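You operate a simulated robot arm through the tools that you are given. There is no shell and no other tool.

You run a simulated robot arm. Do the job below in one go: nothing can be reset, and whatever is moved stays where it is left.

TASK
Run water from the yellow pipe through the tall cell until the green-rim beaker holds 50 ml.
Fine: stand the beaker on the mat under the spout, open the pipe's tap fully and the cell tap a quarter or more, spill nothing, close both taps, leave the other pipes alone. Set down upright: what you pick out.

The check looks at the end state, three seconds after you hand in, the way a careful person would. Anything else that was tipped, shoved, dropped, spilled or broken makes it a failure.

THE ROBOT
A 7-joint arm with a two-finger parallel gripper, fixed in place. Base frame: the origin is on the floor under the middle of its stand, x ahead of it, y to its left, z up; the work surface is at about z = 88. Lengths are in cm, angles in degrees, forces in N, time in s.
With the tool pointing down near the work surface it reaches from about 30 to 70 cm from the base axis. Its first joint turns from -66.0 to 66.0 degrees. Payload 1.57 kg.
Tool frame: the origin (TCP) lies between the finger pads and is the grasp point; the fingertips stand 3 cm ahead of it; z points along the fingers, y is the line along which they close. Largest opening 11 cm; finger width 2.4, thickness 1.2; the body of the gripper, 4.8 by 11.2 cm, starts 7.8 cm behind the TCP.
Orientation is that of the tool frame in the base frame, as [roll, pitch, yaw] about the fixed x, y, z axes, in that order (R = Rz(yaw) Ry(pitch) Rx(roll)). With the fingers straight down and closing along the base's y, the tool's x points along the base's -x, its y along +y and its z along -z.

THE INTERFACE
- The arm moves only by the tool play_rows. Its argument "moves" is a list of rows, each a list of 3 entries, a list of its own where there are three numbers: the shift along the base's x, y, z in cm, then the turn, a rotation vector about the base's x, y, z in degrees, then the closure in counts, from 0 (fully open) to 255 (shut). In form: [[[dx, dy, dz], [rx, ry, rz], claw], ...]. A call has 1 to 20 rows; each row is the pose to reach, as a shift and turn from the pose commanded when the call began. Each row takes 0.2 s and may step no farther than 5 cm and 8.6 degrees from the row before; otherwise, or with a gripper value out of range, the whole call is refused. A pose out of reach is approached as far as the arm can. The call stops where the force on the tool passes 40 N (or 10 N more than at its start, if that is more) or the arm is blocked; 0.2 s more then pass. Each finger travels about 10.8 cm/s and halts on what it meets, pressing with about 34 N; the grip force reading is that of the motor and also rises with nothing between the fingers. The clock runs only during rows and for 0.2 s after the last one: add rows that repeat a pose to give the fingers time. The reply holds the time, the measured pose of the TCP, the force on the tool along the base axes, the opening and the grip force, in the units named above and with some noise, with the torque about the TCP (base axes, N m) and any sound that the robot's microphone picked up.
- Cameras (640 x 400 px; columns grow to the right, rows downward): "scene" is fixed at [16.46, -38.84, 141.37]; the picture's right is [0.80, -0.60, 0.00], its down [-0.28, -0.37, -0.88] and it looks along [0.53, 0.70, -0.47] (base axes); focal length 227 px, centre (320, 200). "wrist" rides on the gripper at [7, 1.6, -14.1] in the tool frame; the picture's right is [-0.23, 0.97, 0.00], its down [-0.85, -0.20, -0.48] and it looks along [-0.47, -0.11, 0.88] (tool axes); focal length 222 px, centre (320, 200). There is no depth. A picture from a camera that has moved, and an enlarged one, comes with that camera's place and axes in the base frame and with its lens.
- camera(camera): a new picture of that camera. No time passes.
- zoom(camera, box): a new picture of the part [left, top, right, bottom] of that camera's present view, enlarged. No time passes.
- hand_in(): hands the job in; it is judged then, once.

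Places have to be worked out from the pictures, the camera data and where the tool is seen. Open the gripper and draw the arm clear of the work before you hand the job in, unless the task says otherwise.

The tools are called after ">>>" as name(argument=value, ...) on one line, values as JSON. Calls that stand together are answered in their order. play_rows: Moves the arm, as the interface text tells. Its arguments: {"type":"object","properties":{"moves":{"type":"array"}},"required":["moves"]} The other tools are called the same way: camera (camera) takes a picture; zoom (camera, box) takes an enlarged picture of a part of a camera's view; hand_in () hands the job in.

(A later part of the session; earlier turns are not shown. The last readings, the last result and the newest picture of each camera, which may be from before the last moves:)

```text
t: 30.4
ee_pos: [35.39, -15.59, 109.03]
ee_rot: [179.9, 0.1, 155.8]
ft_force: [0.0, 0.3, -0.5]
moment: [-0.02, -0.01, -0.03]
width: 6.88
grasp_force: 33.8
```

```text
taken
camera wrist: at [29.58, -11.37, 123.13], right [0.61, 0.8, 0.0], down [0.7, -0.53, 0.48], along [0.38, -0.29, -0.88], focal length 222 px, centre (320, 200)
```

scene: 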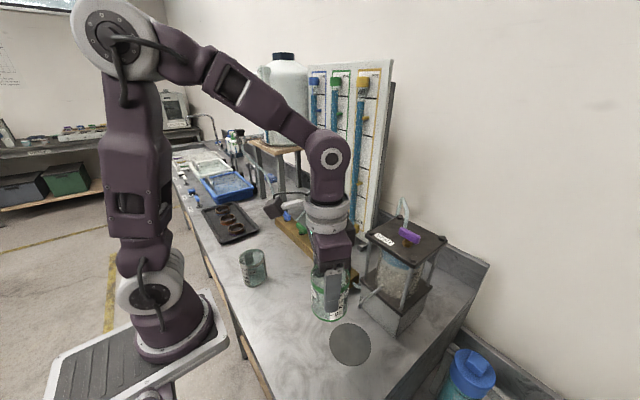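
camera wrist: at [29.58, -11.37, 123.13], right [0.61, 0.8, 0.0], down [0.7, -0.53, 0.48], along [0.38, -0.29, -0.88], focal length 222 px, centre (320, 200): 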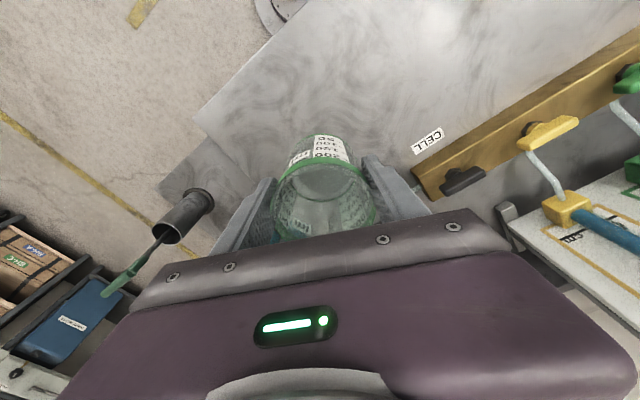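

At (35.4, -15.6) with the beaker still upright. I descend to just above the table (base about 0.7 cm clear), short of the spout.

>>> play_rows(moves=[[[0, 0, -3], [0, 0, 0], 125], [[0, 0, -6], [0, 0, 0], 125], [[0, 0, -9], [0, 0, 0], 125], [[0, 0, -11.5], [0, 0, 0], 125], [[0, 0, -13.1], [0, 0, 0], 125], [[0, 0, -13.1], [0, 0, 0], 125]])

>>> zoom(camera="scene", box=[300, 240, 420, 360])

>>> camera(camera="wrist")

```text
t: 31.8
ee_pos: [35.14, -15.64, 95.91]
ee_rot: [-180.0, -0.1, 155.8]
ft_force: [0.4, 0.8, -0.8]
moment: [-0.01, 0.03, -0.05]
width: 6.87
grasp_force: 33.6
```

```text
3.33 times, centred on (360, 300) of scene
camera zoom: at [16.46, -38.84, 141.37], right [0.8, -0.6, 0.0], down [-0.28, -0.37, -0.88], along [0.53, 0.7, -0.47], focal length 756 px, centre (187, -133)
```

zoom: 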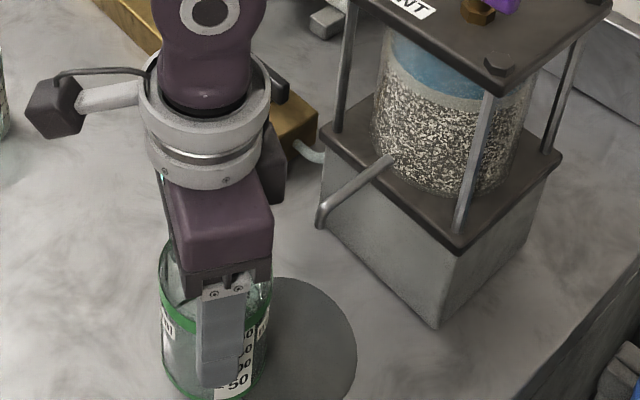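

```text
taken
camera wrist: at [29.51, -11.35, 109.94], right [0.61, 0.8, 0.0], down [0.7, -0.53, 0.48], along [0.38, -0.29, -0.88], focal length 222 px, centre (320, 200)
```

wrist: 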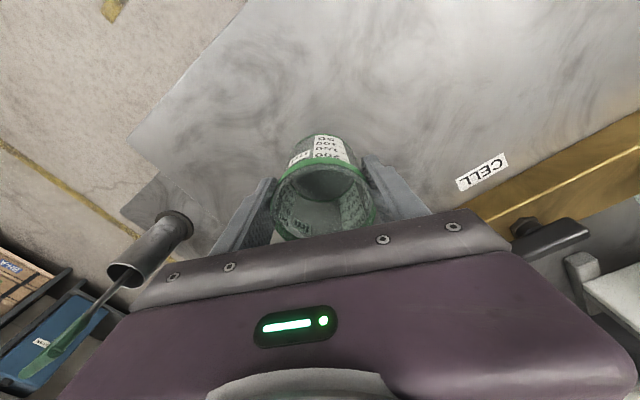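

The beaker hovers just beside the mat; the refined spout mouth is about (42.6, -18.3, 98.8) versus a rim height near 97.5, and the gripper body (z ≥ 103.5) passes over the tube. I slide outward to about (41.3, -18.5) in small steps.

>>> play_rows(moves=[[[0.5, -0.2, -0.25], [0, 0, 0], 125], [[1.6, -0.75, -0.25], [0, 0, 0], 125], [[2.8, -1.3, -0.25], [0, 0, 0], 125], [[3.6, -1.7, -0.25], [0, 0, 0], 125], [[3.6, -1.7, -0.25], [0, 0, 0], 125]])

>>> zoom(camera="scene", box=[310, 250, 410, 350])

>>> camera(camera="wrist")

```text
t: 33.0
ee_pos: [38.79, -17.47, 95.63]
ee_rot: [180.0, 0.0, 155.9]
ft_force: [-0.3, 0.0, -1.1]
moment: [0.03, 0.0, 0.0]
width: 6.9
grasp_force: 34.1
```

```text
4.00 times, centred on (360, 300) of scene
camera zoom: at [16.46, -38.84, 141.37], right [0.8, -0.6, 0.0], down [-0.28, -0.37, -0.88], along [0.53, 0.7, -0.47], focal length 907 px, centre (160, -200)
```

zoom: 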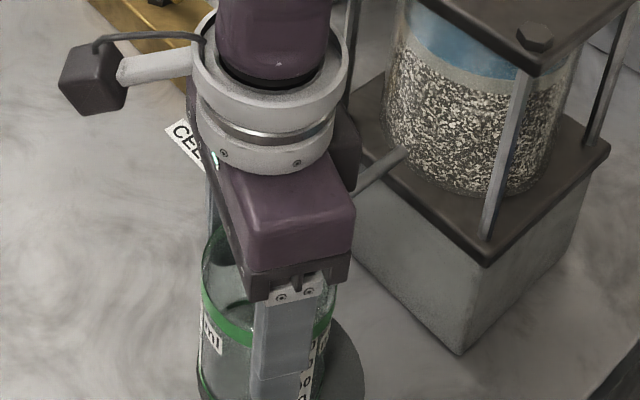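

```text
taken
camera wrist: at [33.14, -13.1, 109.77], right [0.61, 0.8, 0.0], down [0.7, -0.53, 0.48], along [0.38, -0.29, -0.88], focal length 222 px, centre (320, 200)
```

wrist: 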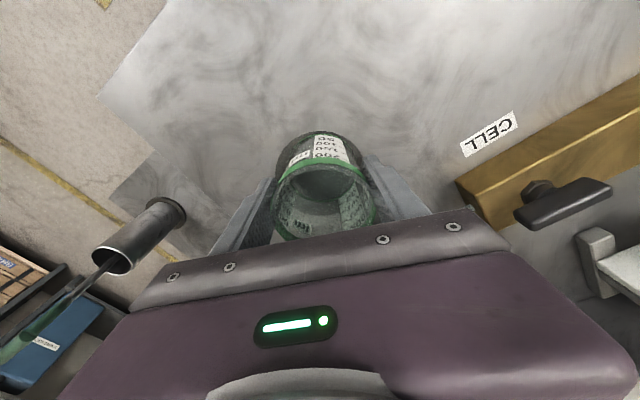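

No contact so far (forces ≈ 0). I continue the last 2.5 cm in small steps, watching the force.

>>> play_rows(moves=[[[0.5, -0.2, 0], [0, 0, 0], 125], [[1.0, -0.4, 0], [0, 0, 0], 125], [[1.5, -0.6, 0], [0, 0, 0], 125], [[2.0, -0.8, 0], [0, 0, 0], 125], [[2.5, -1.05, 0], [0, 0, 0], 125], [[2.5, -1.05, 0], [0, 0, 0], 125]])

>>> zoom(camera="scene", box=[310, 250, 410, 350])

>>> zoom(camera="wrist", box=[240, 100, 420, 260])

```text
t: 34.4
ee_pos: [41.38, -18.39, 95.74]
ee_rot: [-180.0, 0.0, 155.9]
ft_force: [0.5, -0.1, -0.7]
moment: [-0.01, 0.02, -0.03]
width: 6.89
grasp_force: 33.9
```

```text
4.00 times, centred on (360, 300) of scene
camera zoom: at [16.46, -38.84, 141.37], right [0.8, -0.6, 0.0], down [-0.28, -0.37, -0.88], along [0.53, 0.7, -0.47], focal length 907 px, centre (160, -200)
```

zoom: 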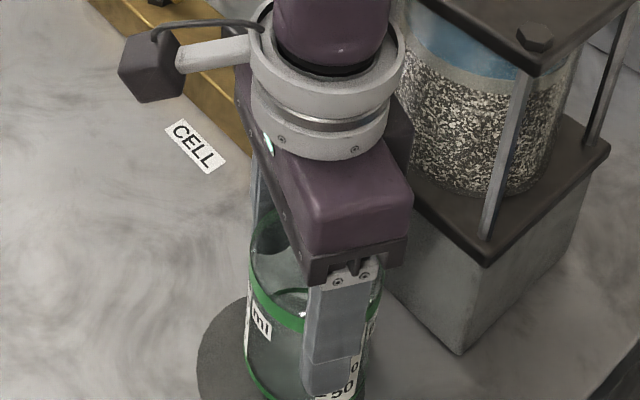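

```text
2.50 times, centred on (330, 180) of wrist
camera zoom: at [35.66, -14.13, 109.84], right [0.61, 0.8, 0.0], down [0.7, -0.53, 0.48], along [0.38, -0.29, -0.88], focal length 555 px, centre (295, 250)
```

zoom: 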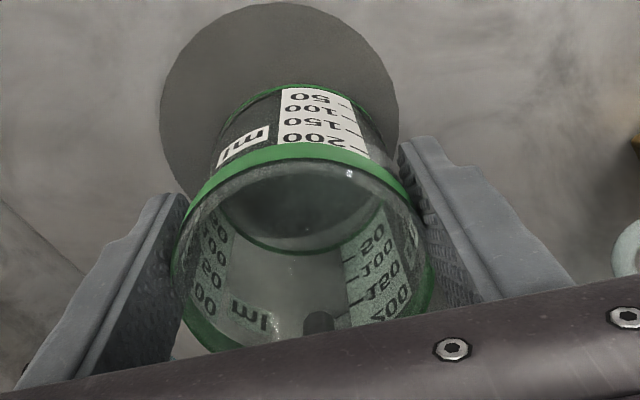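

The wrist view shows the spout end inside the far part of the rim and the base wholly over the mat. I lower in small steps to find contact.

>>> play_rows(moves=[[[0, 0, -0.15], [0, 0, 0], 125], [[0, 0, -0.3], [0, 0, 0], 125], [[0, 0, -0.3], [0, 0, 0], 125]])

```text
t: 35.2
ee_pos: [41.4, -18.29, 95.46]
ee_rot: [180.0, 0.0, 155.7]
ft_force: [-0.7, 0.1, -0.4]
moment: [0.02, 0.03, -0.02]
width: 6.88
grasp_force: 34.0
```

No contact force yet; I go down another 0.2 cm in fine steps.

>>> play_rows(moves=[[[0, 0, -0.1], [0, 0, 0], 125], [[0, 0, -0.2], [0, 0, 0], 125], [[0, 0, -0.2], [0, 0, 0], 125]])

>>> zoom(camera="scene", box=[330, 300, 410, 380])

```text
t: 36.0
ee_pos: [41.38, -18.49, 95.2]
ee_rot: [-180.0, 0.0, 155.9]
ft_force: [-0.3, 0.5, 3.2]
moment: [0.01, -0.01, 0.0]
width: 6.87
grasp_force: 33.8
```

```text
5.00 times, centred on (370, 340) of scene
camera zoom: at [16.45, -38.84, 141.37], right [0.8, -0.6, 0.0], down [-0.28, -0.37, -0.88], along [0.53, 0.7, -0.47], focal length 1134 px, centre (70, -500)
```

zoom: 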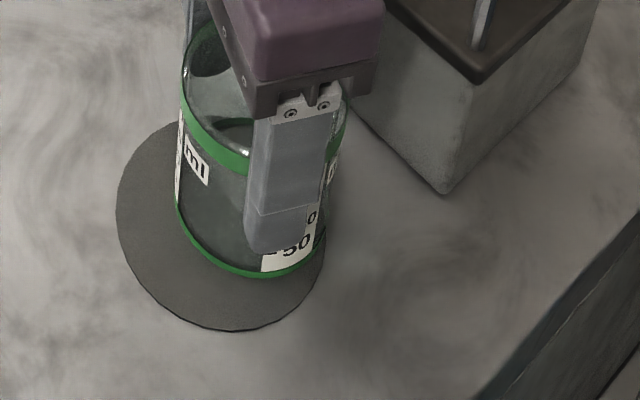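

The beaker is touching the mat (3 N), but its base looks about 1.7 cm off the mat centre, slightly overhanging the edge. I raise it a hair, shift 0.6 cm back toward the mat centre (still well under the spout), and set it down again.

>>> play_rows(moves=[[[0, 0, 0.2], [0, 0, 0], 125], [[-0.3, 0.05, 0.25], [0, 0, 0], 125], [[-0.6, 0.1, 0.25], [0, 0, 0], 125], [[-0.6, 0.1, 0.1], [0, 0, 0], 125], [[-0.6, 0.1, 0], [0, 0, 0], 125], [[-0.6, 0.1, 0], [0, 0, 0], 125]])

>>> zoom(camera="scene", box=[330, 300, 410, 380])

>>> zoom(camera="wrist", box=[240, 100, 420, 260])

```text
t: 37.4
ee_pos: [40.78, -18.19, 95.14]
ee_rot: [179.9, 0.0, 155.7]
ft_force: [-0.7, -0.7, -1.2]
moment: [0.0, -0.01, -0.04]
width: 6.91
grasp_force: 34.5
```

```text
5.00 times, centred on (370, 340) of scene
camera zoom: at [16.46, -38.84, 141.37], right [0.8, -0.6, 0.0], down [-0.28, -0.37, -0.88], along [0.53, 0.7, -0.47], focal length 1134 px, centre (70, -500)
```

zoom: 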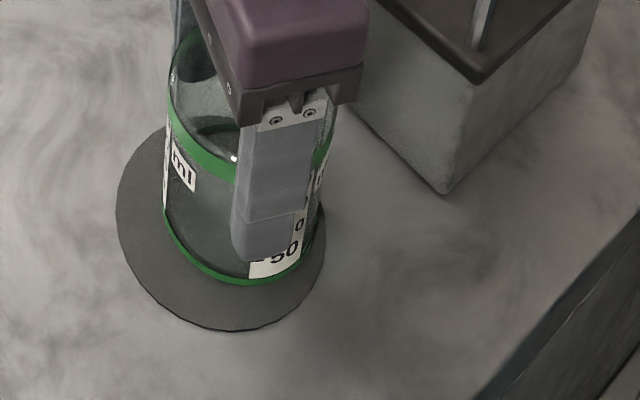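

```text
2.50 times, centred on (330, 180) of wrist
camera zoom: at [35.01, -14.03, 109.25], right [0.61, 0.8, 0.0], down [0.7, -0.53, 0.48], along [0.38, -0.29, -0.88], focal length 555 px, centre (295, 250)
```

zoom: 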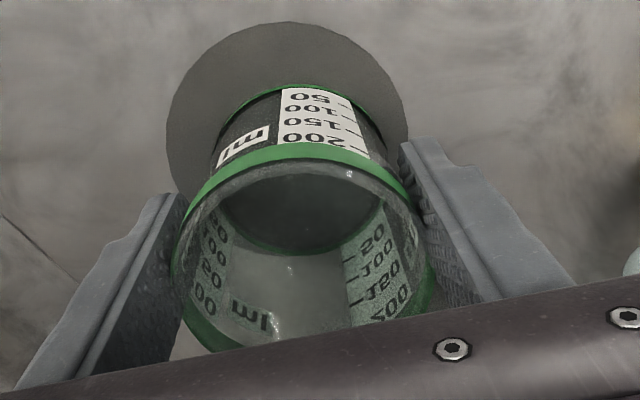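

The base is now fully on the mat, but the force suggests it's just barely hanging. I lower a touch more to seat it.

>>> play_rows(moves=[[[0, 0, -0.06], [0, 0, 0], 125], [[0, 0, -0.12], [0, 0, 0], 125], [[0, 0, -0.12], [0, 0, 0], 125]])

```text
t: 38.2
ee_pos: [40.83, -18.22, 95.11]
ee_rot: [180.0, 0.2, 155.9]
ft_force: [0.8, 1.8, 14.3]
moment: [0.14, -0.11, 0.05]
width: 6.92
grasp_force: 33.9
```

Firm contact at 14 N; I ease up slightly and open the fingers.

>>> play_rows(moves=[[[0, 0, 0.07], [0, 0, 0], 125], [[0, 0, 0.07], [0, 0, 0], 115], [[0, 0, 0.07], [0, 0, 0], 95], [[0, 0, 0.07], [0, 0, 0], 70], [[0, 0, 0.07], [0, 0, 0], 30], [[0, 0, 0.07], [0, 0, 0], 0], [[0, 0, 0.07], [0, 0, 0], 0]])

>>> zoom(camera="scene", box=[330, 300, 410, 380])

>>> zoom(camera="wrist", box=[240, 100, 420, 260])

```text
t: 39.8
ee_pos: [40.75, -18.35, 95.2]
ee_rot: [-180.0, 0.0, 155.9]
ft_force: [0.6, 0.1, -1.2]
moment: [0.0, -0.02, 0.0]
width: 10.99
grasp_force: 0.1
```

```text
5.00 times, centred on (370, 340) of scene
camera zoom: at [16.46, -38.84, 141.37], right [0.8, -0.6, 0.0], down [-0.28, -0.37, -0.88], along [0.53, 0.7, -0.47], focal length 1134 px, centre (70, -500)
```

zoom: 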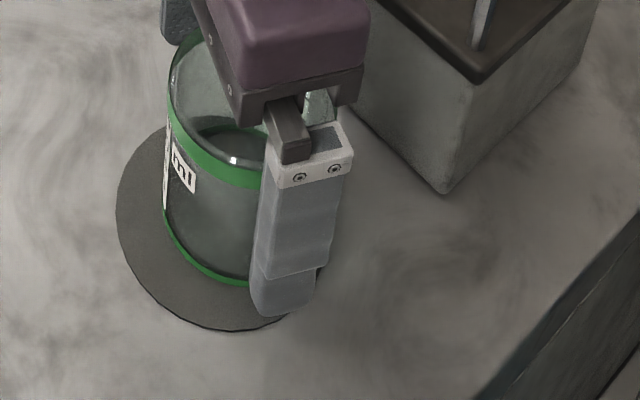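

```text
2.50 times, centred on (330, 180) of wrist
camera zoom: at [35.01, -14.07, 109.23], right [0.61, 0.8, 0.0], down [0.7, -0.53, 0.48], along [0.38, -0.29, -0.88], focal length 555 px, centre (295, 250)
```

zoom: 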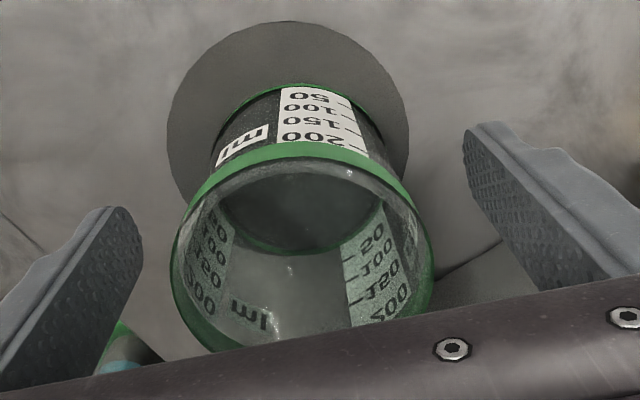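

Released cleanly, beaker standing. I rise straight up between spout and fingers with clearance.

>>> play_rows(moves=[[[0, 0, 1], [0, 0, 0], 0], [[0, 0, 2.5], [0, 0, 0], 0], [[-0.5, 0.2, 5], [0, 0, 0], 0], [[-1, 0.4, 8], [0, 0, 0], 0], [[-1.5, 0.6, 11.5], [0, 0, 0], 0], [[-2, 0.8, 15], [0, 0, 0], 0], [[-2, 0.8, 18], [0, 0, 0], 0], [[-2, 0.8, 18], [0, 0, 0], 0]])

>>> camera(camera="wrist")

>>> camera(camera="scene")

```text
t: 41.6
ee_pos: [38.54, -17.47, 113.08]
ee_rot: [179.9, 0.1, 155.9]
ft_force: [0.4, 0.8, -0.9]
moment: [-0.01, 0.0, 0.0]
width: 10.99
grasp_force: 0.1
```

```text
taken
camera wrist: at [32.86, -13.28, 127.15], right [0.61, 0.8, 0.0], down [0.7, -0.53, 0.48], along [0.38, -0.29, -0.88], focal length 222 px, centre (320, 200)
```

wrist: 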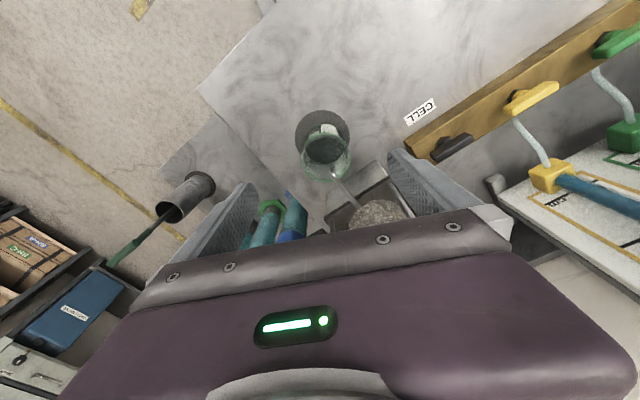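

```text
taken
```

scene: 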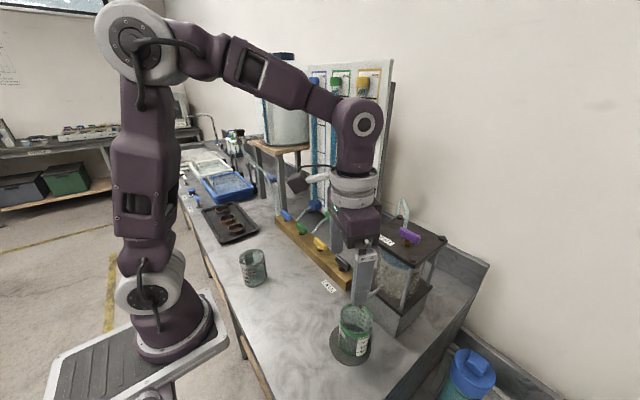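

>>> zoom(camera="wrist", box=[280, 95, 400, 225])

>>> zoom(camera="scene", box=[320, 280, 400, 380])

```text
3.08 times, centred on (340, 160) of wrist
camera zoom: at [32.86, -13.28, 127.15], right [0.61, 0.8, 0.0], down [0.7, -0.53, 0.48], along [0.38, -0.29, -0.88], focal length 684 px, centre (258, 323)
```

zoom: 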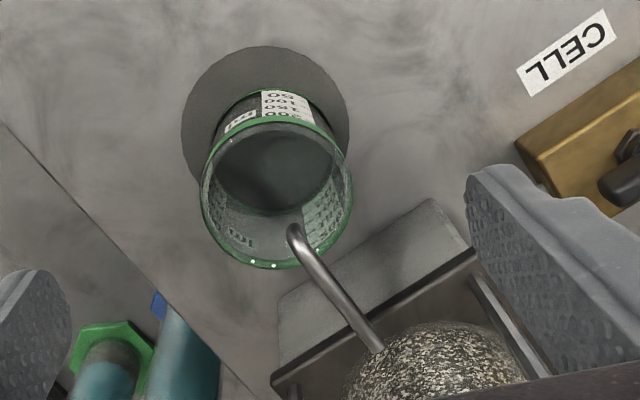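

```text
4.00 times, centred on (360, 330) of scene
camera zoom: at [16.46, -38.84, 141.37], right [0.8, -0.6, 0.0], down [-0.28, -0.37, -0.88], along [0.53, 0.7, -0.47], focal length 907 px, centre (160, -320)
```

zoom: 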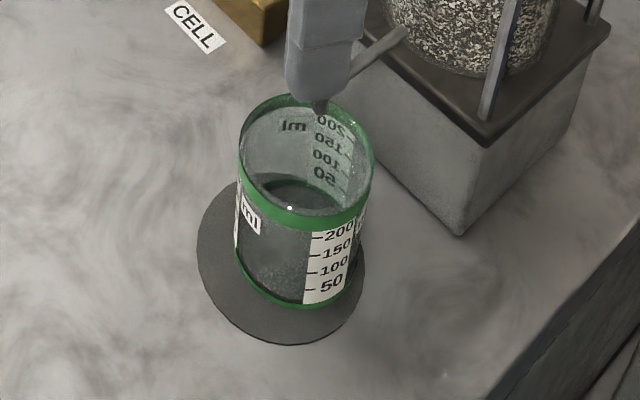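

The spout mouth is about 1.2 cm from the rim centre, well inside the beaker, and the scale faces the scene camera. Next I go above the yellow tap, turning the tool so that the fingers close across its handle (along x).

>>> play_rows(moves=[[[0.46, 2.47, 2.9], [0, 0, -6], 0], [[1.46, 5.47, 5.9], [0, 0, -12], 30], [[2.66, 9.17, 6.9], [0, 0, -18], 60], [[3.96, 12.97, 6.9], [0, 0, -24], 90], [[5.46, 16.47, 6.9], [0, 0, -30], 140], [[7.46, 19.47, 6.9], [0, 0, -36], 140], [[9.96, 22.27, 6.9], [0, 0, -42], 140], [[12.46, 24.67, 5.9], [0, 0, -48], 140], [[13.36, 25.33, 1.9], [0, 0, -54], 140], [[13.36, 25.33, -2.1], [0, 0, -60], 140], [[13.36, 25.33, -5.1], [0, 0, -66], 140], [[13.36, 25.33, -5.1], [0, 0, -66], 140]])

>>> camera(camera="wrist")

>>> camera(camera="scene")

```text
t: 44.2
ee_pos: [52.17, 7.83, 107.83]
ee_rot: [180.0, 0.0, 89.8]
ft_force: [-1.0, 0.7, 0.4]
moment: [0.06, 0.01, 0.01]
width: 4.98
grasp_force: 0.2
```

```text
taken
camera wrist: at [53.82, 14.78, 121.93], right [0.97, -0.23, 0.0], down [-0.2, -0.85, 0.48], along [-0.11, -0.47, -0.88], focal length 222 px, centre (320, 200)
```

wrist: 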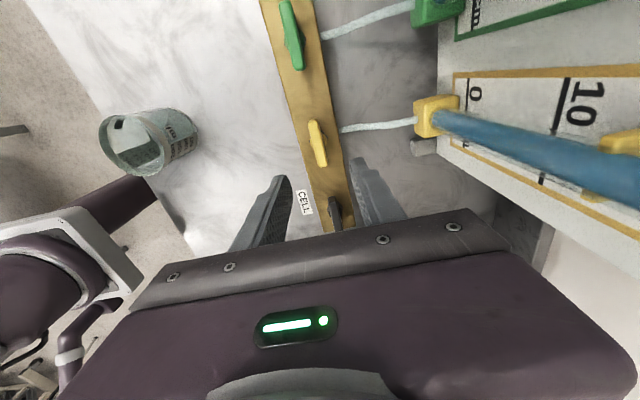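

```text
taken
```

scene: 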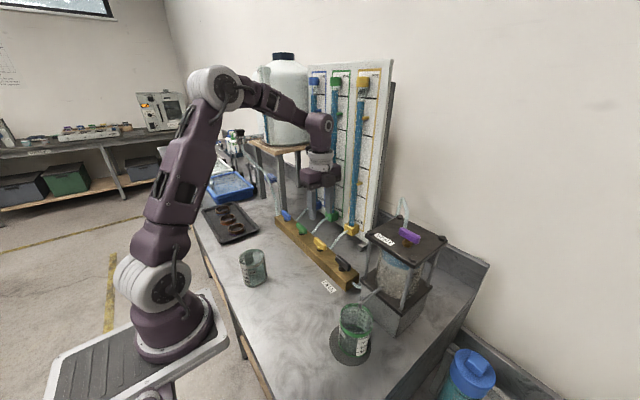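

Good: ψ is -90° and hovering over the yellow tap. I zoom in to refine the handle position.

>>> zoom(camera="wrist", box=[240, 90, 400, 230])

>>> zoom(camera="scene", box=[290, 190, 370, 290])

```text
2.86 times, centred on (320, 160) of wrist
camera zoom: at [53.82, 14.78, 121.93], right [0.97, -0.23, 0.0], down [-0.2, -0.85, 0.48], along [-0.11, -0.47, -0.88], focal length 635 px, centre (320, 314)
```

zoom: 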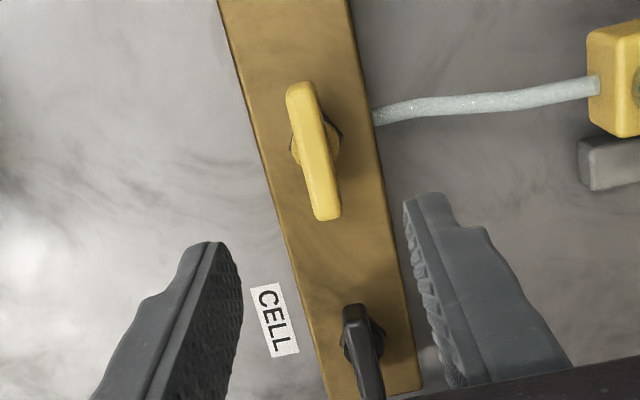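

```text
4.00 times, centred on (330, 240) of scene
camera zoom: at [16.46, -38.84, 141.37], right [0.8, -0.6, 0.0], down [-0.28, -0.37, -0.88], along [0.53, 0.7, -0.47], focal length 907 px, centre (280, 40)
```

zoom: 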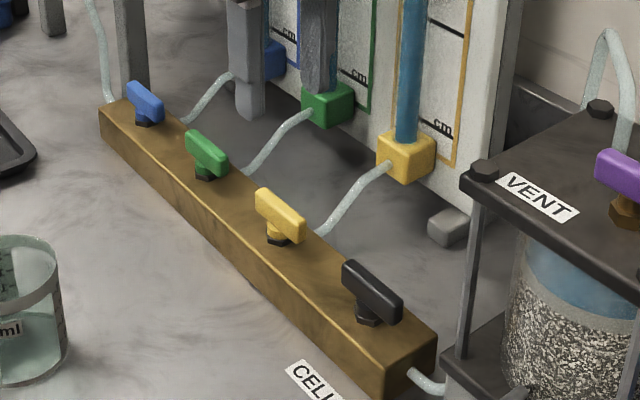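

Handle centre ≈ (52.0, 8.0), about 1.2 cm thick, top near z 95–96. I narrow the fingers to 3.4 cm, so they stay clear of the hose, and descend in two stages.

>>> play_rows(moves=[[[0, 0.1, -2], [0, 0, 0], 176], [[0, 0.1, -5], [0, 0, 0], 176], [[0, 0.1, -7.5], [0, 0, 0], 176], [[0, 0.1, -7.5], [0, 0, 0], 176]])

>>> zoom(camera="scene", box=[290, 190, 370, 290])

>>> camera(camera="wrist")

```text
t: 45.2
ee_pos: [52.03, 7.86, 100.49]
ee_rot: [-180.0, 0.0, 89.9]
ft_force: [-0.2, 0.3, 0.4]
moment: [0.0, 0.01, 0.01]
width: 3.4
grasp_force: 0.1
```

```text
4.00 times, centred on (330, 240) of scene
camera zoom: at [16.46, -38.84, 141.37], right [0.8, -0.6, 0.0], down [-0.28, -0.37, -0.88], along [0.53, 0.7, -0.47], focal length 907 px, centre (280, 40)
```

zoom: 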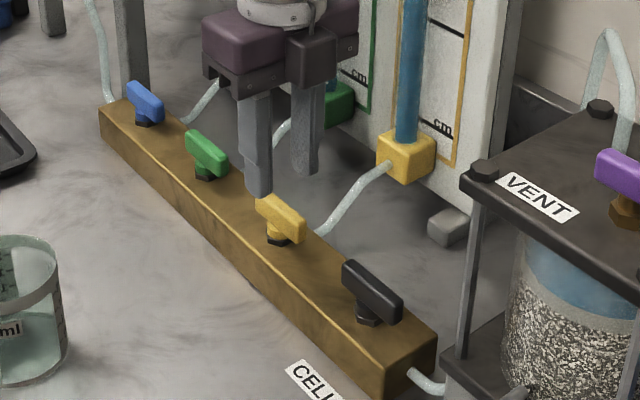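

```text
taken
camera wrist: at [53.68, 14.74, 114.51], right [0.97, -0.23, 0.0], down [-0.2, -0.85, 0.48], along [-0.11, -0.47, -0.88], focal length 222 px, centre (320, 200)
```

wrist: 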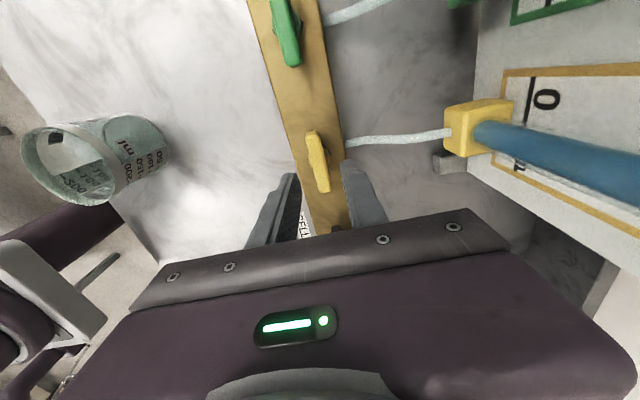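

>>> zoom(camera="wrist", box=[270, 110, 370, 210])

```text
4.00 times, centred on (320, 160) of wrist
camera zoom: at [53.68, 14.74, 114.51], right [0.97, -0.23, 0.0], down [-0.2, -0.85, 0.48], along [-0.11, -0.47, -0.88], focal length 888 px, centre (320, 360)
```

zoom: 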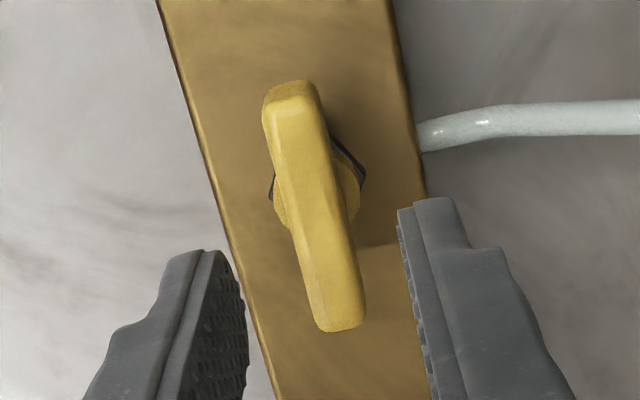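

Stem axis refines to (52.03, 8.08) with the handle spanning roughly z 93.3–94.8. I shift 0.28 cm in y and descend so that the pads flank the handle.

>>> play_rows(moves=[[[0, 0.28, -1], [0, 0, 0], 176], [[0, 0.28, -2.5], [0, 0, 0], 176], [[0, 0.28, -3.8], [0, 0, 0], 176], [[0, 0.28, -4.9], [0, 0, 0], 176], [[0, 0.28, -4.9], [0, 0, 0], 176]])

>>> zoom(camera="wrist", box=[250, 110, 390, 250])

>>> zoom(camera="scene", box=[290, 190, 370, 290])

```text
t: 46.4
ee_pos: [51.86, 8.11, 95.57]
ee_rot: [180.0, 0.0, 89.8]
ft_force: [0.6, 0.2, 0.1]
moment: [0.01, -0.03, 0.01]
width: 3.42
grasp_force: 0.2
```

```text
2.86 times, centred on (320, 180) of wrist
camera zoom: at [53.6, 15.06, 109.65], right [0.97, -0.23, 0.0], down [-0.2, -0.85, 0.48], along [-0.11, -0.47, -0.88], focal length 635 px, centre (320, 257)
```

zoom: 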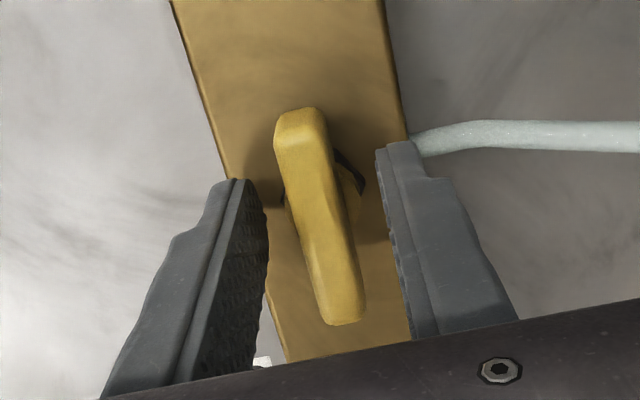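

```text
4.00 times, centred on (330, 240) of scene
camera zoom: at [16.46, -38.84, 141.37], right [0.8, -0.6, 0.0], down [-0.28, -0.37, -0.88], along [0.53, 0.7, -0.47], focal length 907 px, centre (280, 40)
```

zoom: 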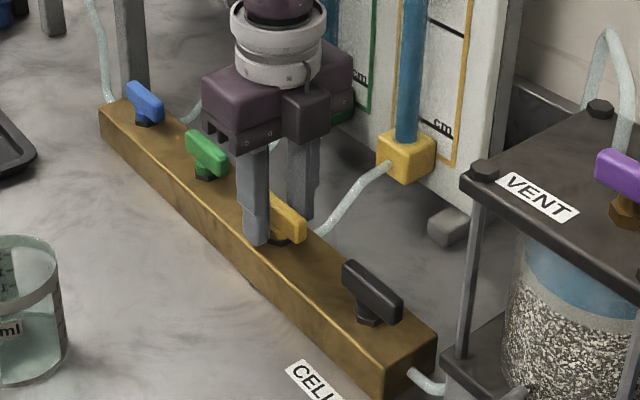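

The pads flank the yellow handle with no contact. I close on it.

>>> play_rows(moves=[[[0, 0, 0], [0, 0, 0], 200], [[0, 0, 0], [0, 0, 0], 225], [[0, 0, 0], [0, 0, 0], 240], [[0, 0, 0], [0, 0, 0], 245], [[0, 0, 0], [0, 0, 0], 245]])

>>> zoom(camera="wrist", box=[250, 110, 390, 250])

```text
t: 47.6
ee_pos: [51.95, 8.13, 95.47]
ee_rot: [180.0, 0.0, 89.9]
ft_force: [6.0, -0.3, -4.4]
moment: [-0.02, -0.08, 0.01]
width: 2.18
grasp_force: 35.0
```

```text
2.86 times, centred on (320, 180) of wrist
camera zoom: at [53.63, 15.06, 109.66], right [0.97, -0.23, 0.0], down [-0.2, -0.85, 0.48], along [-0.11, -0.47, -0.88], focal length 635 px, centre (320, 257)
```

zoom: 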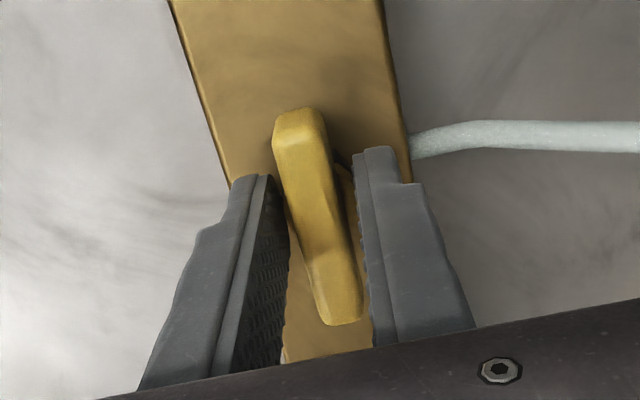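

The fingers stopped at 2.18 cm: they're gripping the fixed nut/boss below the handle. I reopen and raise about 0.9 cm to grip only the handle bar.

>>> play_rows(moves=[[[0, 0, 0], [0, 0, 0], 210], [[0, 0, 0], [0, 0, 0], 180], [[0, 0, 0.5], [0, 0, 0], 180], [[0, 0, 1.0], [0, 0, 0], 180], [[0, 0, 1.0], [0, 0, 0], 180]])

>>> zoom(camera="scene", box=[300, 220, 350, 270])

>>> zoom(camera="wrist", box=[250, 110, 390, 250])

```text
t: 48.8
ee_pos: [52.13, 8.21, 96.64]
ee_rot: [179.8, 0.0, 89.9]
ft_force: [-0.1, -0.7, 0.5]
moment: [0.03, 0.02, 0.0]
width: 3.22
grasp_force: 0.0
```

```text
8.00 times, centred on (325, 245) of scene
camera zoom: at [16.46, -38.84, 141.37], right [0.8, -0.6, 0.0], down [-0.28, -0.37, -0.88], along [0.53, 0.7, -0.47], focal length 1814 px, centre (280, -160)
```

zoom: 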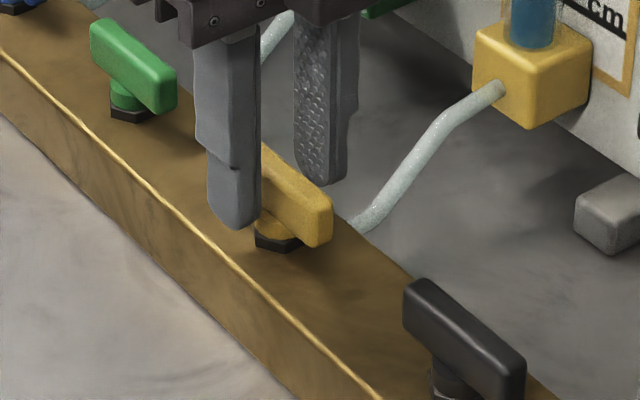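

```text
2.86 times, centred on (320, 180) of wrist
camera zoom: at [53.64, 15.09, 110.69], right [0.97, -0.23, 0.0], down [-0.2, -0.85, 0.48], along [-0.11, -0.47, -0.88], focal length 635 px, centre (320, 257)
```

zoom: 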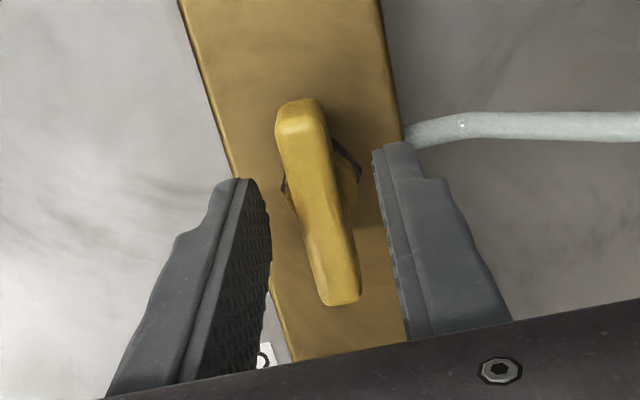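

Now the tips are at z ≈ 93.5, level with the bar itself. I close again.

>>> play_rows(moves=[[[0, 0, 0], [0, 0, 0], 205], [[0, 0, 0], [0, 0, 0], 230], [[0, 0, 0], [0, 0, 0], 250], [[0, 0, 0], [0, 0, 0], 250], [[0, 0, 0], [0, 0, 0], 250]])

>>> zoom(camera="wrist", box=[250, 110, 390, 250])

```text
t: 50.0
ee_pos: [51.94, 8.11, 96.58]
ee_rot: [179.9, 0.0, 89.9]
ft_force: [-1.0, 0.3, 2.4]
moment: [0.01, 0.26, 0.12]
width: 1.29
grasp_force: 30.0
```

```text
2.86 times, centred on (320, 180) of wrist
camera zoom: at [53.63, 15.09, 110.68], right [0.97, -0.23, 0.0], down [-0.2, -0.85, 0.48], along [-0.11, -0.47, -0.88], focal length 635 px, centre (320, 257)
```

zoom: 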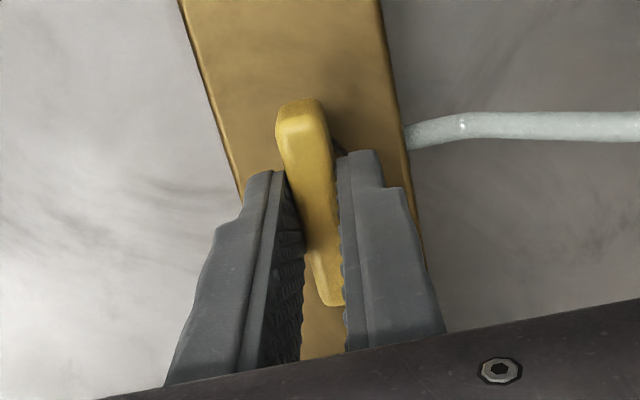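

Width 1.29 cm — gripping the bar. I try a small turn, +15° counter-clockwise, and watch the torque.

>>> play_rows(moves=[[[0, 0, 0], [0, 0, 5], 250], [[0, 0, 0], [0, 0, 10], 250], [[0, 0, 0], [0, 0, 15], 250], [[0, 0, 0], [0, 0, 15], 250]])

>>> zoom(camera="wrist", box=[250, 110, 390, 250])

>>> zoom(camera="scene", box=[300, 220, 350, 270])

```text
t: 51.0
ee_pos: [52.03, 8.27, 96.52]
ee_rot: [-179.9, 0.0, 104.9]
ft_force: [-7.3, 2.1, -2.8]
moment: [0.5, 0.2, 0.01]
width: 1.27
grasp_force: 29.8
```

```text
2.86 times, centred on (320, 180) of wrist
camera zoom: at [51.74, 15.27, 110.68], right [1.0, 0.03, 0.0], down [0.03, -0.88, 0.48], along [0.01, -0.48, -0.88], focal length 635 px, centre (320, 257)
```

zoom: 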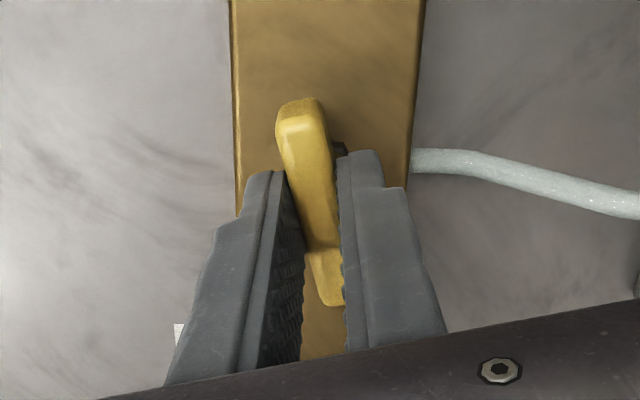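

```text
8.00 times, centred on (325, 245) of scene
camera zoom: at [16.44, -38.84, 141.37], right [0.8, -0.6, 0.0], down [-0.28, -0.37, -0.88], along [0.53, 0.7, -0.47], focal length 1814 px, centre (280, -160)
```

zoom: 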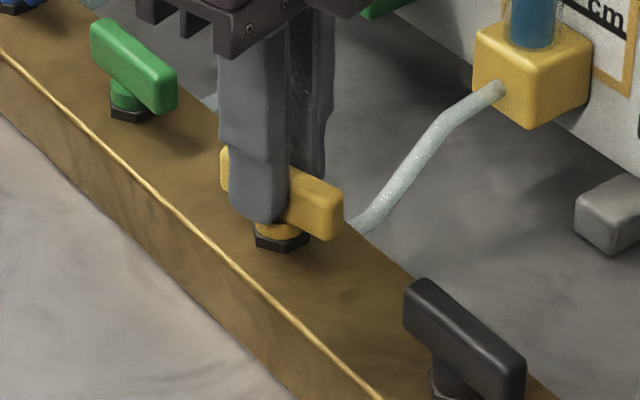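

The handle turned freely with the gripper (15°), with a small side force suggesting that my grip is ~0.2 cm off the stem axis along the bar. I continue to 50° with a slight compensating arc.

>>> play_rows(moves=[[[-0.08, -0.02, 0], [0, 0, 5], 250], [[-0.1, -0.02, 0], [0, 0, 10], 250], [[-0.12, -0.03, 0], [0, 0, 15], 250], [[-0.14, -0.04, 0], [0, 0, 20], 250], [[-0.16, -0.06, 0], [0, 0, 25], 250], [[-0.18, -0.07, 0], [0, 0, 30], 250], [[-0.19, -0.09, 0], [0, 0, 35], 250], [[-0.19, -0.09, 0], [0, 0, 35], 250]])

>>> zoom(camera="wrist", box=[250, 110, 390, 250])

>>> zoom(camera="scene", box=[300, 220, 350, 270])

>>> zoom(camera="scene", box=[320, 260, 420, 380])

```text
t: 52.8
ee_pos: [51.9, 8.11, 96.57]
ee_rot: [180.0, 0.0, 140.0]
ft_force: [-16.4, -0.1, -5.3]
moment: [-0.4, -0.21, -0.01]
width: 1.31
grasp_force: 30.0
```

```text
2.86 times, centred on (320, 180) of wrist
camera zoom: at [47.57, 13.77, 110.68], right [0.8, 0.6, 0.0], down [0.53, -0.7, 0.48], along [0.29, -0.38, -0.88], focal length 635 px, centre (320, 257)
```

zoom: 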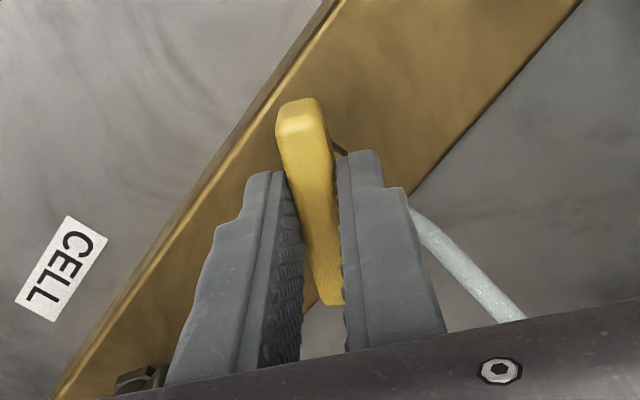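

```text
8.00 times, centred on (325, 245) of scene
camera zoom: at [16.42, -38.84, 141.37], right [0.8, -0.6, 0.0], down [-0.28, -0.37, -0.88], along [0.53, 0.7, -0.47], focal length 1814 px, centre (280, -160)
```

zoom: 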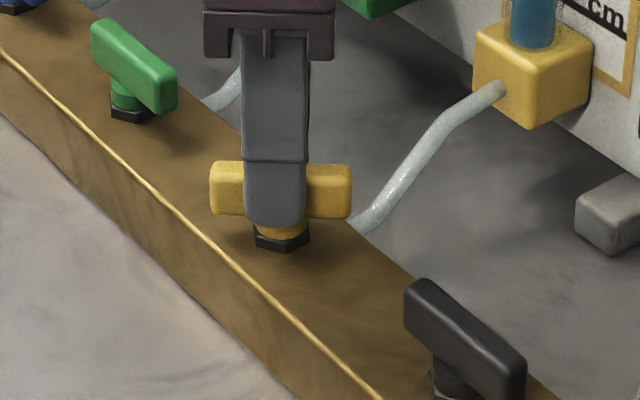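

```text
3.33 times, centred on (370, 320) of scene
camera zoom: at [16.42, -38.84, 141.37], right [0.8, -0.6, 0.0], down [-0.28, -0.37, -0.88], along [0.53, 0.7, -0.47], focal length 756 px, centre (153, -200)
```

zoom: 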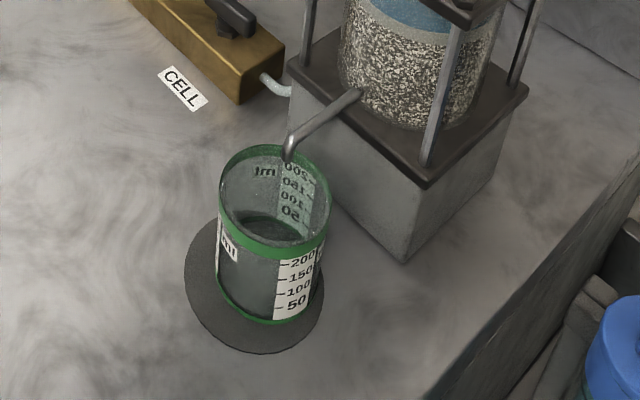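

The valve is at 50° and still turning, beaker is dry. The side force of -16 N in x means that I should let the tool shift toward -x; I relax it before turning on.

>>> play_rows(moves=[[[-0.12, 0.02, 0], [0, 0, 0], 250], [[-0.25, 0.04, 0], [0, 0, 0], 250], [[-0.25, 0.04, 0], [0, 0, 0], 250]])

```text
t: 53.6
ee_pos: [51.89, 8.1, 96.63]
ee_rot: [179.7, 0.2, 139.8]
ft_force: [12.2, -3.7, -13.2]
moment: [-0.35, -0.26, 0.0]
width: 1.33
grasp_force: 29.9
```

Over-relaxed slightly (stiffness about 115 N/cm), so I take back about 0.1 cm and continue turning to 75° along the estimated arc.

>>> play_rows(moves=[[[0.11, 0.02, -0.05], [0, 0, 0], 250], [[0.1, 0.0, -0.05], [0, 0, 5], 250], [[0.08, -0.02, -0.05], [0, 0, 10], 250], [[0.06, -0.04, -0.05], [0, 0, 15], 250], [[0.04, -0.06, -0.05], [0, 0, 20], 250], [[0.02, -0.08, -0.05], [0, 0, 25], 250], [[0.02, -0.08, -0.05], [0, 0, 25], 250]])

>>> zoom(camera="scene", box=[300, 220, 350, 270])

```text
t: 55.2
ee_pos: [51.83, 7.98, 96.6]
ee_rot: [-180.0, 0.2, 165.0]
ft_force: [11.1, -18.5, 22.1]
moment: [-0.49, -0.26, 0.05]
width: 1.28
grasp_force: 30.1
```

```text
8.00 times, centred on (325, 245) of scene
camera zoom: at [16.45, -38.89, 141.36], right [0.8, -0.6, 0.0], down [-0.28, -0.37, -0.88], along [0.53, 0.7, -0.47], focal length 1814 px, centre (280, -160)
```

zoom: 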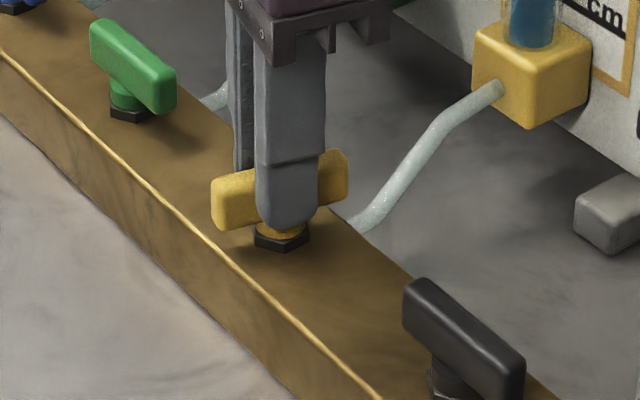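

At 75° some side load has built up (about 30 N), so I briefly open and re-grip the bar to release the stored force before the last bit.

>>> play_rows(moves=[[[0, 0, 0.05], [0, 0, 0], 220], [[0, 0, 0.05], [0, 0, 0], 195], [[0, -0.05, 0.05], [0, 0, 0], 195], [[0, -0.05, 0.05], [0, 0, 0], 195]])

>>> zoom(camera="wrist", box=[250, 110, 390, 250])

>>> zoom(camera="scene", box=[300, 220, 350, 270])

```text
t: 56.2
ee_pos: [51.68, 8.06, 96.5]
ee_rot: [-180.0, 0.0, 164.9]
ft_force: [0.6, -0.2, -0.2]
moment: [-0.04, 0.01, 0.01]
width: 2.58
grasp_force: 0.1
```

```text
2.86 times, centred on (320, 180) of wrist
camera zoom: at [45.39, 11.39, 110.65], right [0.47, 0.88, 0.0], down [0.77, -0.42, 0.48], along [0.42, -0.23, -0.88], focal length 635 px, centre (320, 257)
```

zoom: 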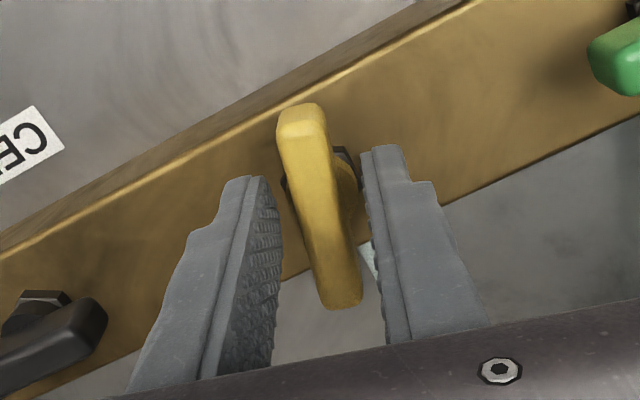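

```text
8.00 times, centred on (325, 245) of scene
camera zoom: at [16.46, -38.84, 141.37], right [0.8, -0.6, 0.0], down [-0.28, -0.37, -0.88], along [0.53, 0.7, -0.47], focal length 1814 px, centre (280, -160)
```

zoom: 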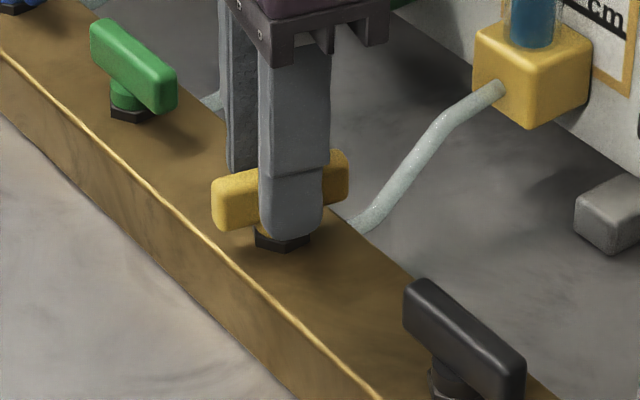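

Forces are gone and the bar stayed at 75°. I re-grip and turn the last 15–20° toward the stop, watching the torque.

>>> play_rows(moves=[[[-0.05, -0.03, 0], [0, 0, 0], 220], [[-0.05, -0.03, 0], [0, 0, 0], 250], [[-0.05, -0.03, 0], [0, 0, 0], 250], [[-0.05, -0.03, 0], [0, 0, 4], 250], [[-0.05, -0.03, 0], [0, 0, 8], 250], [[-0.05, -0.03, 0], [0, 0, 12], 250], [[-0.05, -0.03, 0], [0, 0, 12], 250]])

>>> zoom(camera="scene", box=[300, 220, 350, 270])

```text
t: 57.8
ee_pos: [51.68, 7.94, 96.54]
ee_rot: [-179.9, 0.1, 176.9]
ft_force: [8.4, 6.0, -14.9]
moment: [0.09, -0.04, 0.06]
width: 1.3
grasp_force: 29.8
```

```text
8.00 times, centred on (325, 245) of scene
camera zoom: at [16.5, -38.82, 141.37], right [0.8, -0.6, 0.0], down [-0.28, -0.37, -0.88], along [0.53, 0.7, -0.47], focal length 1814 px, centre (280, -160)
```

zoom: 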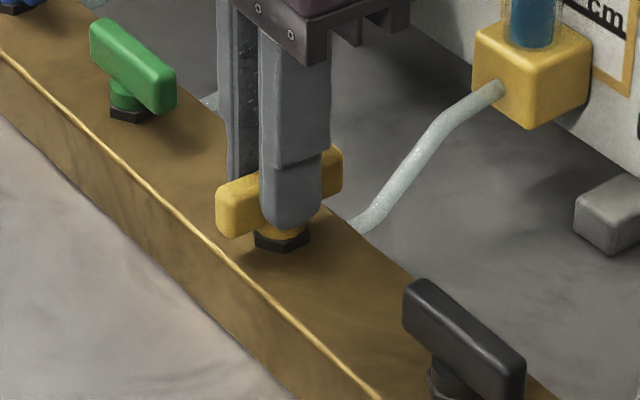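

Now at 87°, torque still low. I turn a further 7° to find the stop.

>>> play_rows(moves=[[[0.03, 0.02, 0], [0, 0, 3], 250], [[0.03, 0.02, 0], [0, 0, 5], 250], [[0.03, 0.02, 0], [0, 0, 7], 250], [[0.03, 0.02, 0], [0, 0, 7], 250]])

>>> zoom(camera="wrist", box=[250, 110, 390, 250])

>>> zoom(camera="scene", box=[300, 220, 350, 270])

```text
t: 58.8
ee_pos: [51.56, 8.01, 96.65]
ee_rot: [179.9, -0.1, -176.2]
ft_force: [2.9, -2.2, -10.8]
moment: [-0.01, 0.48, -0.88]
width: 1.4
grasp_force: 30.8
```

```text
2.86 times, centred on (320, 180) of wrist
camera zoom: at [44.61, 9.08, 110.72], right [0.16, 0.99, 0.0], down [0.87, -0.14, 0.48], along [0.47, -0.08, -0.88], focal length 635 px, centre (320, 257)
```

zoom: 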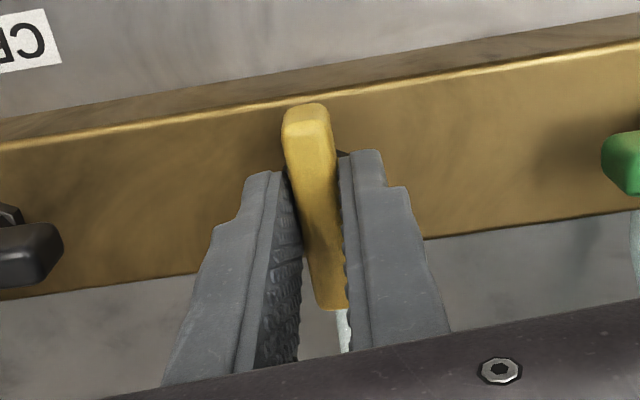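

```text
8.00 times, centred on (325, 245) of scene
camera zoom: at [16.48, -38.84, 141.37], right [0.8, -0.6, 0.0], down [-0.28, -0.37, -0.88], along [0.53, 0.7, -0.47], focal length 1814 px, centre (280, -160)
```

zoom: 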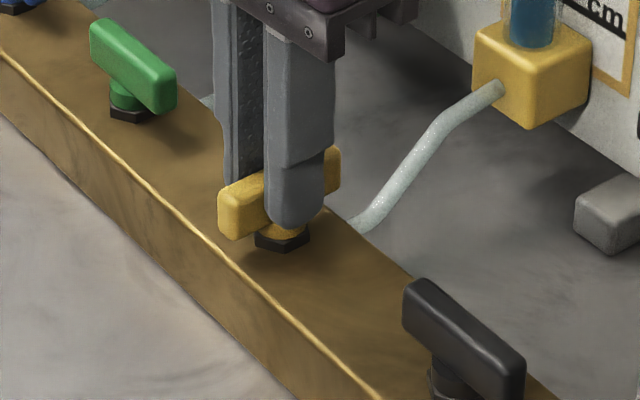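

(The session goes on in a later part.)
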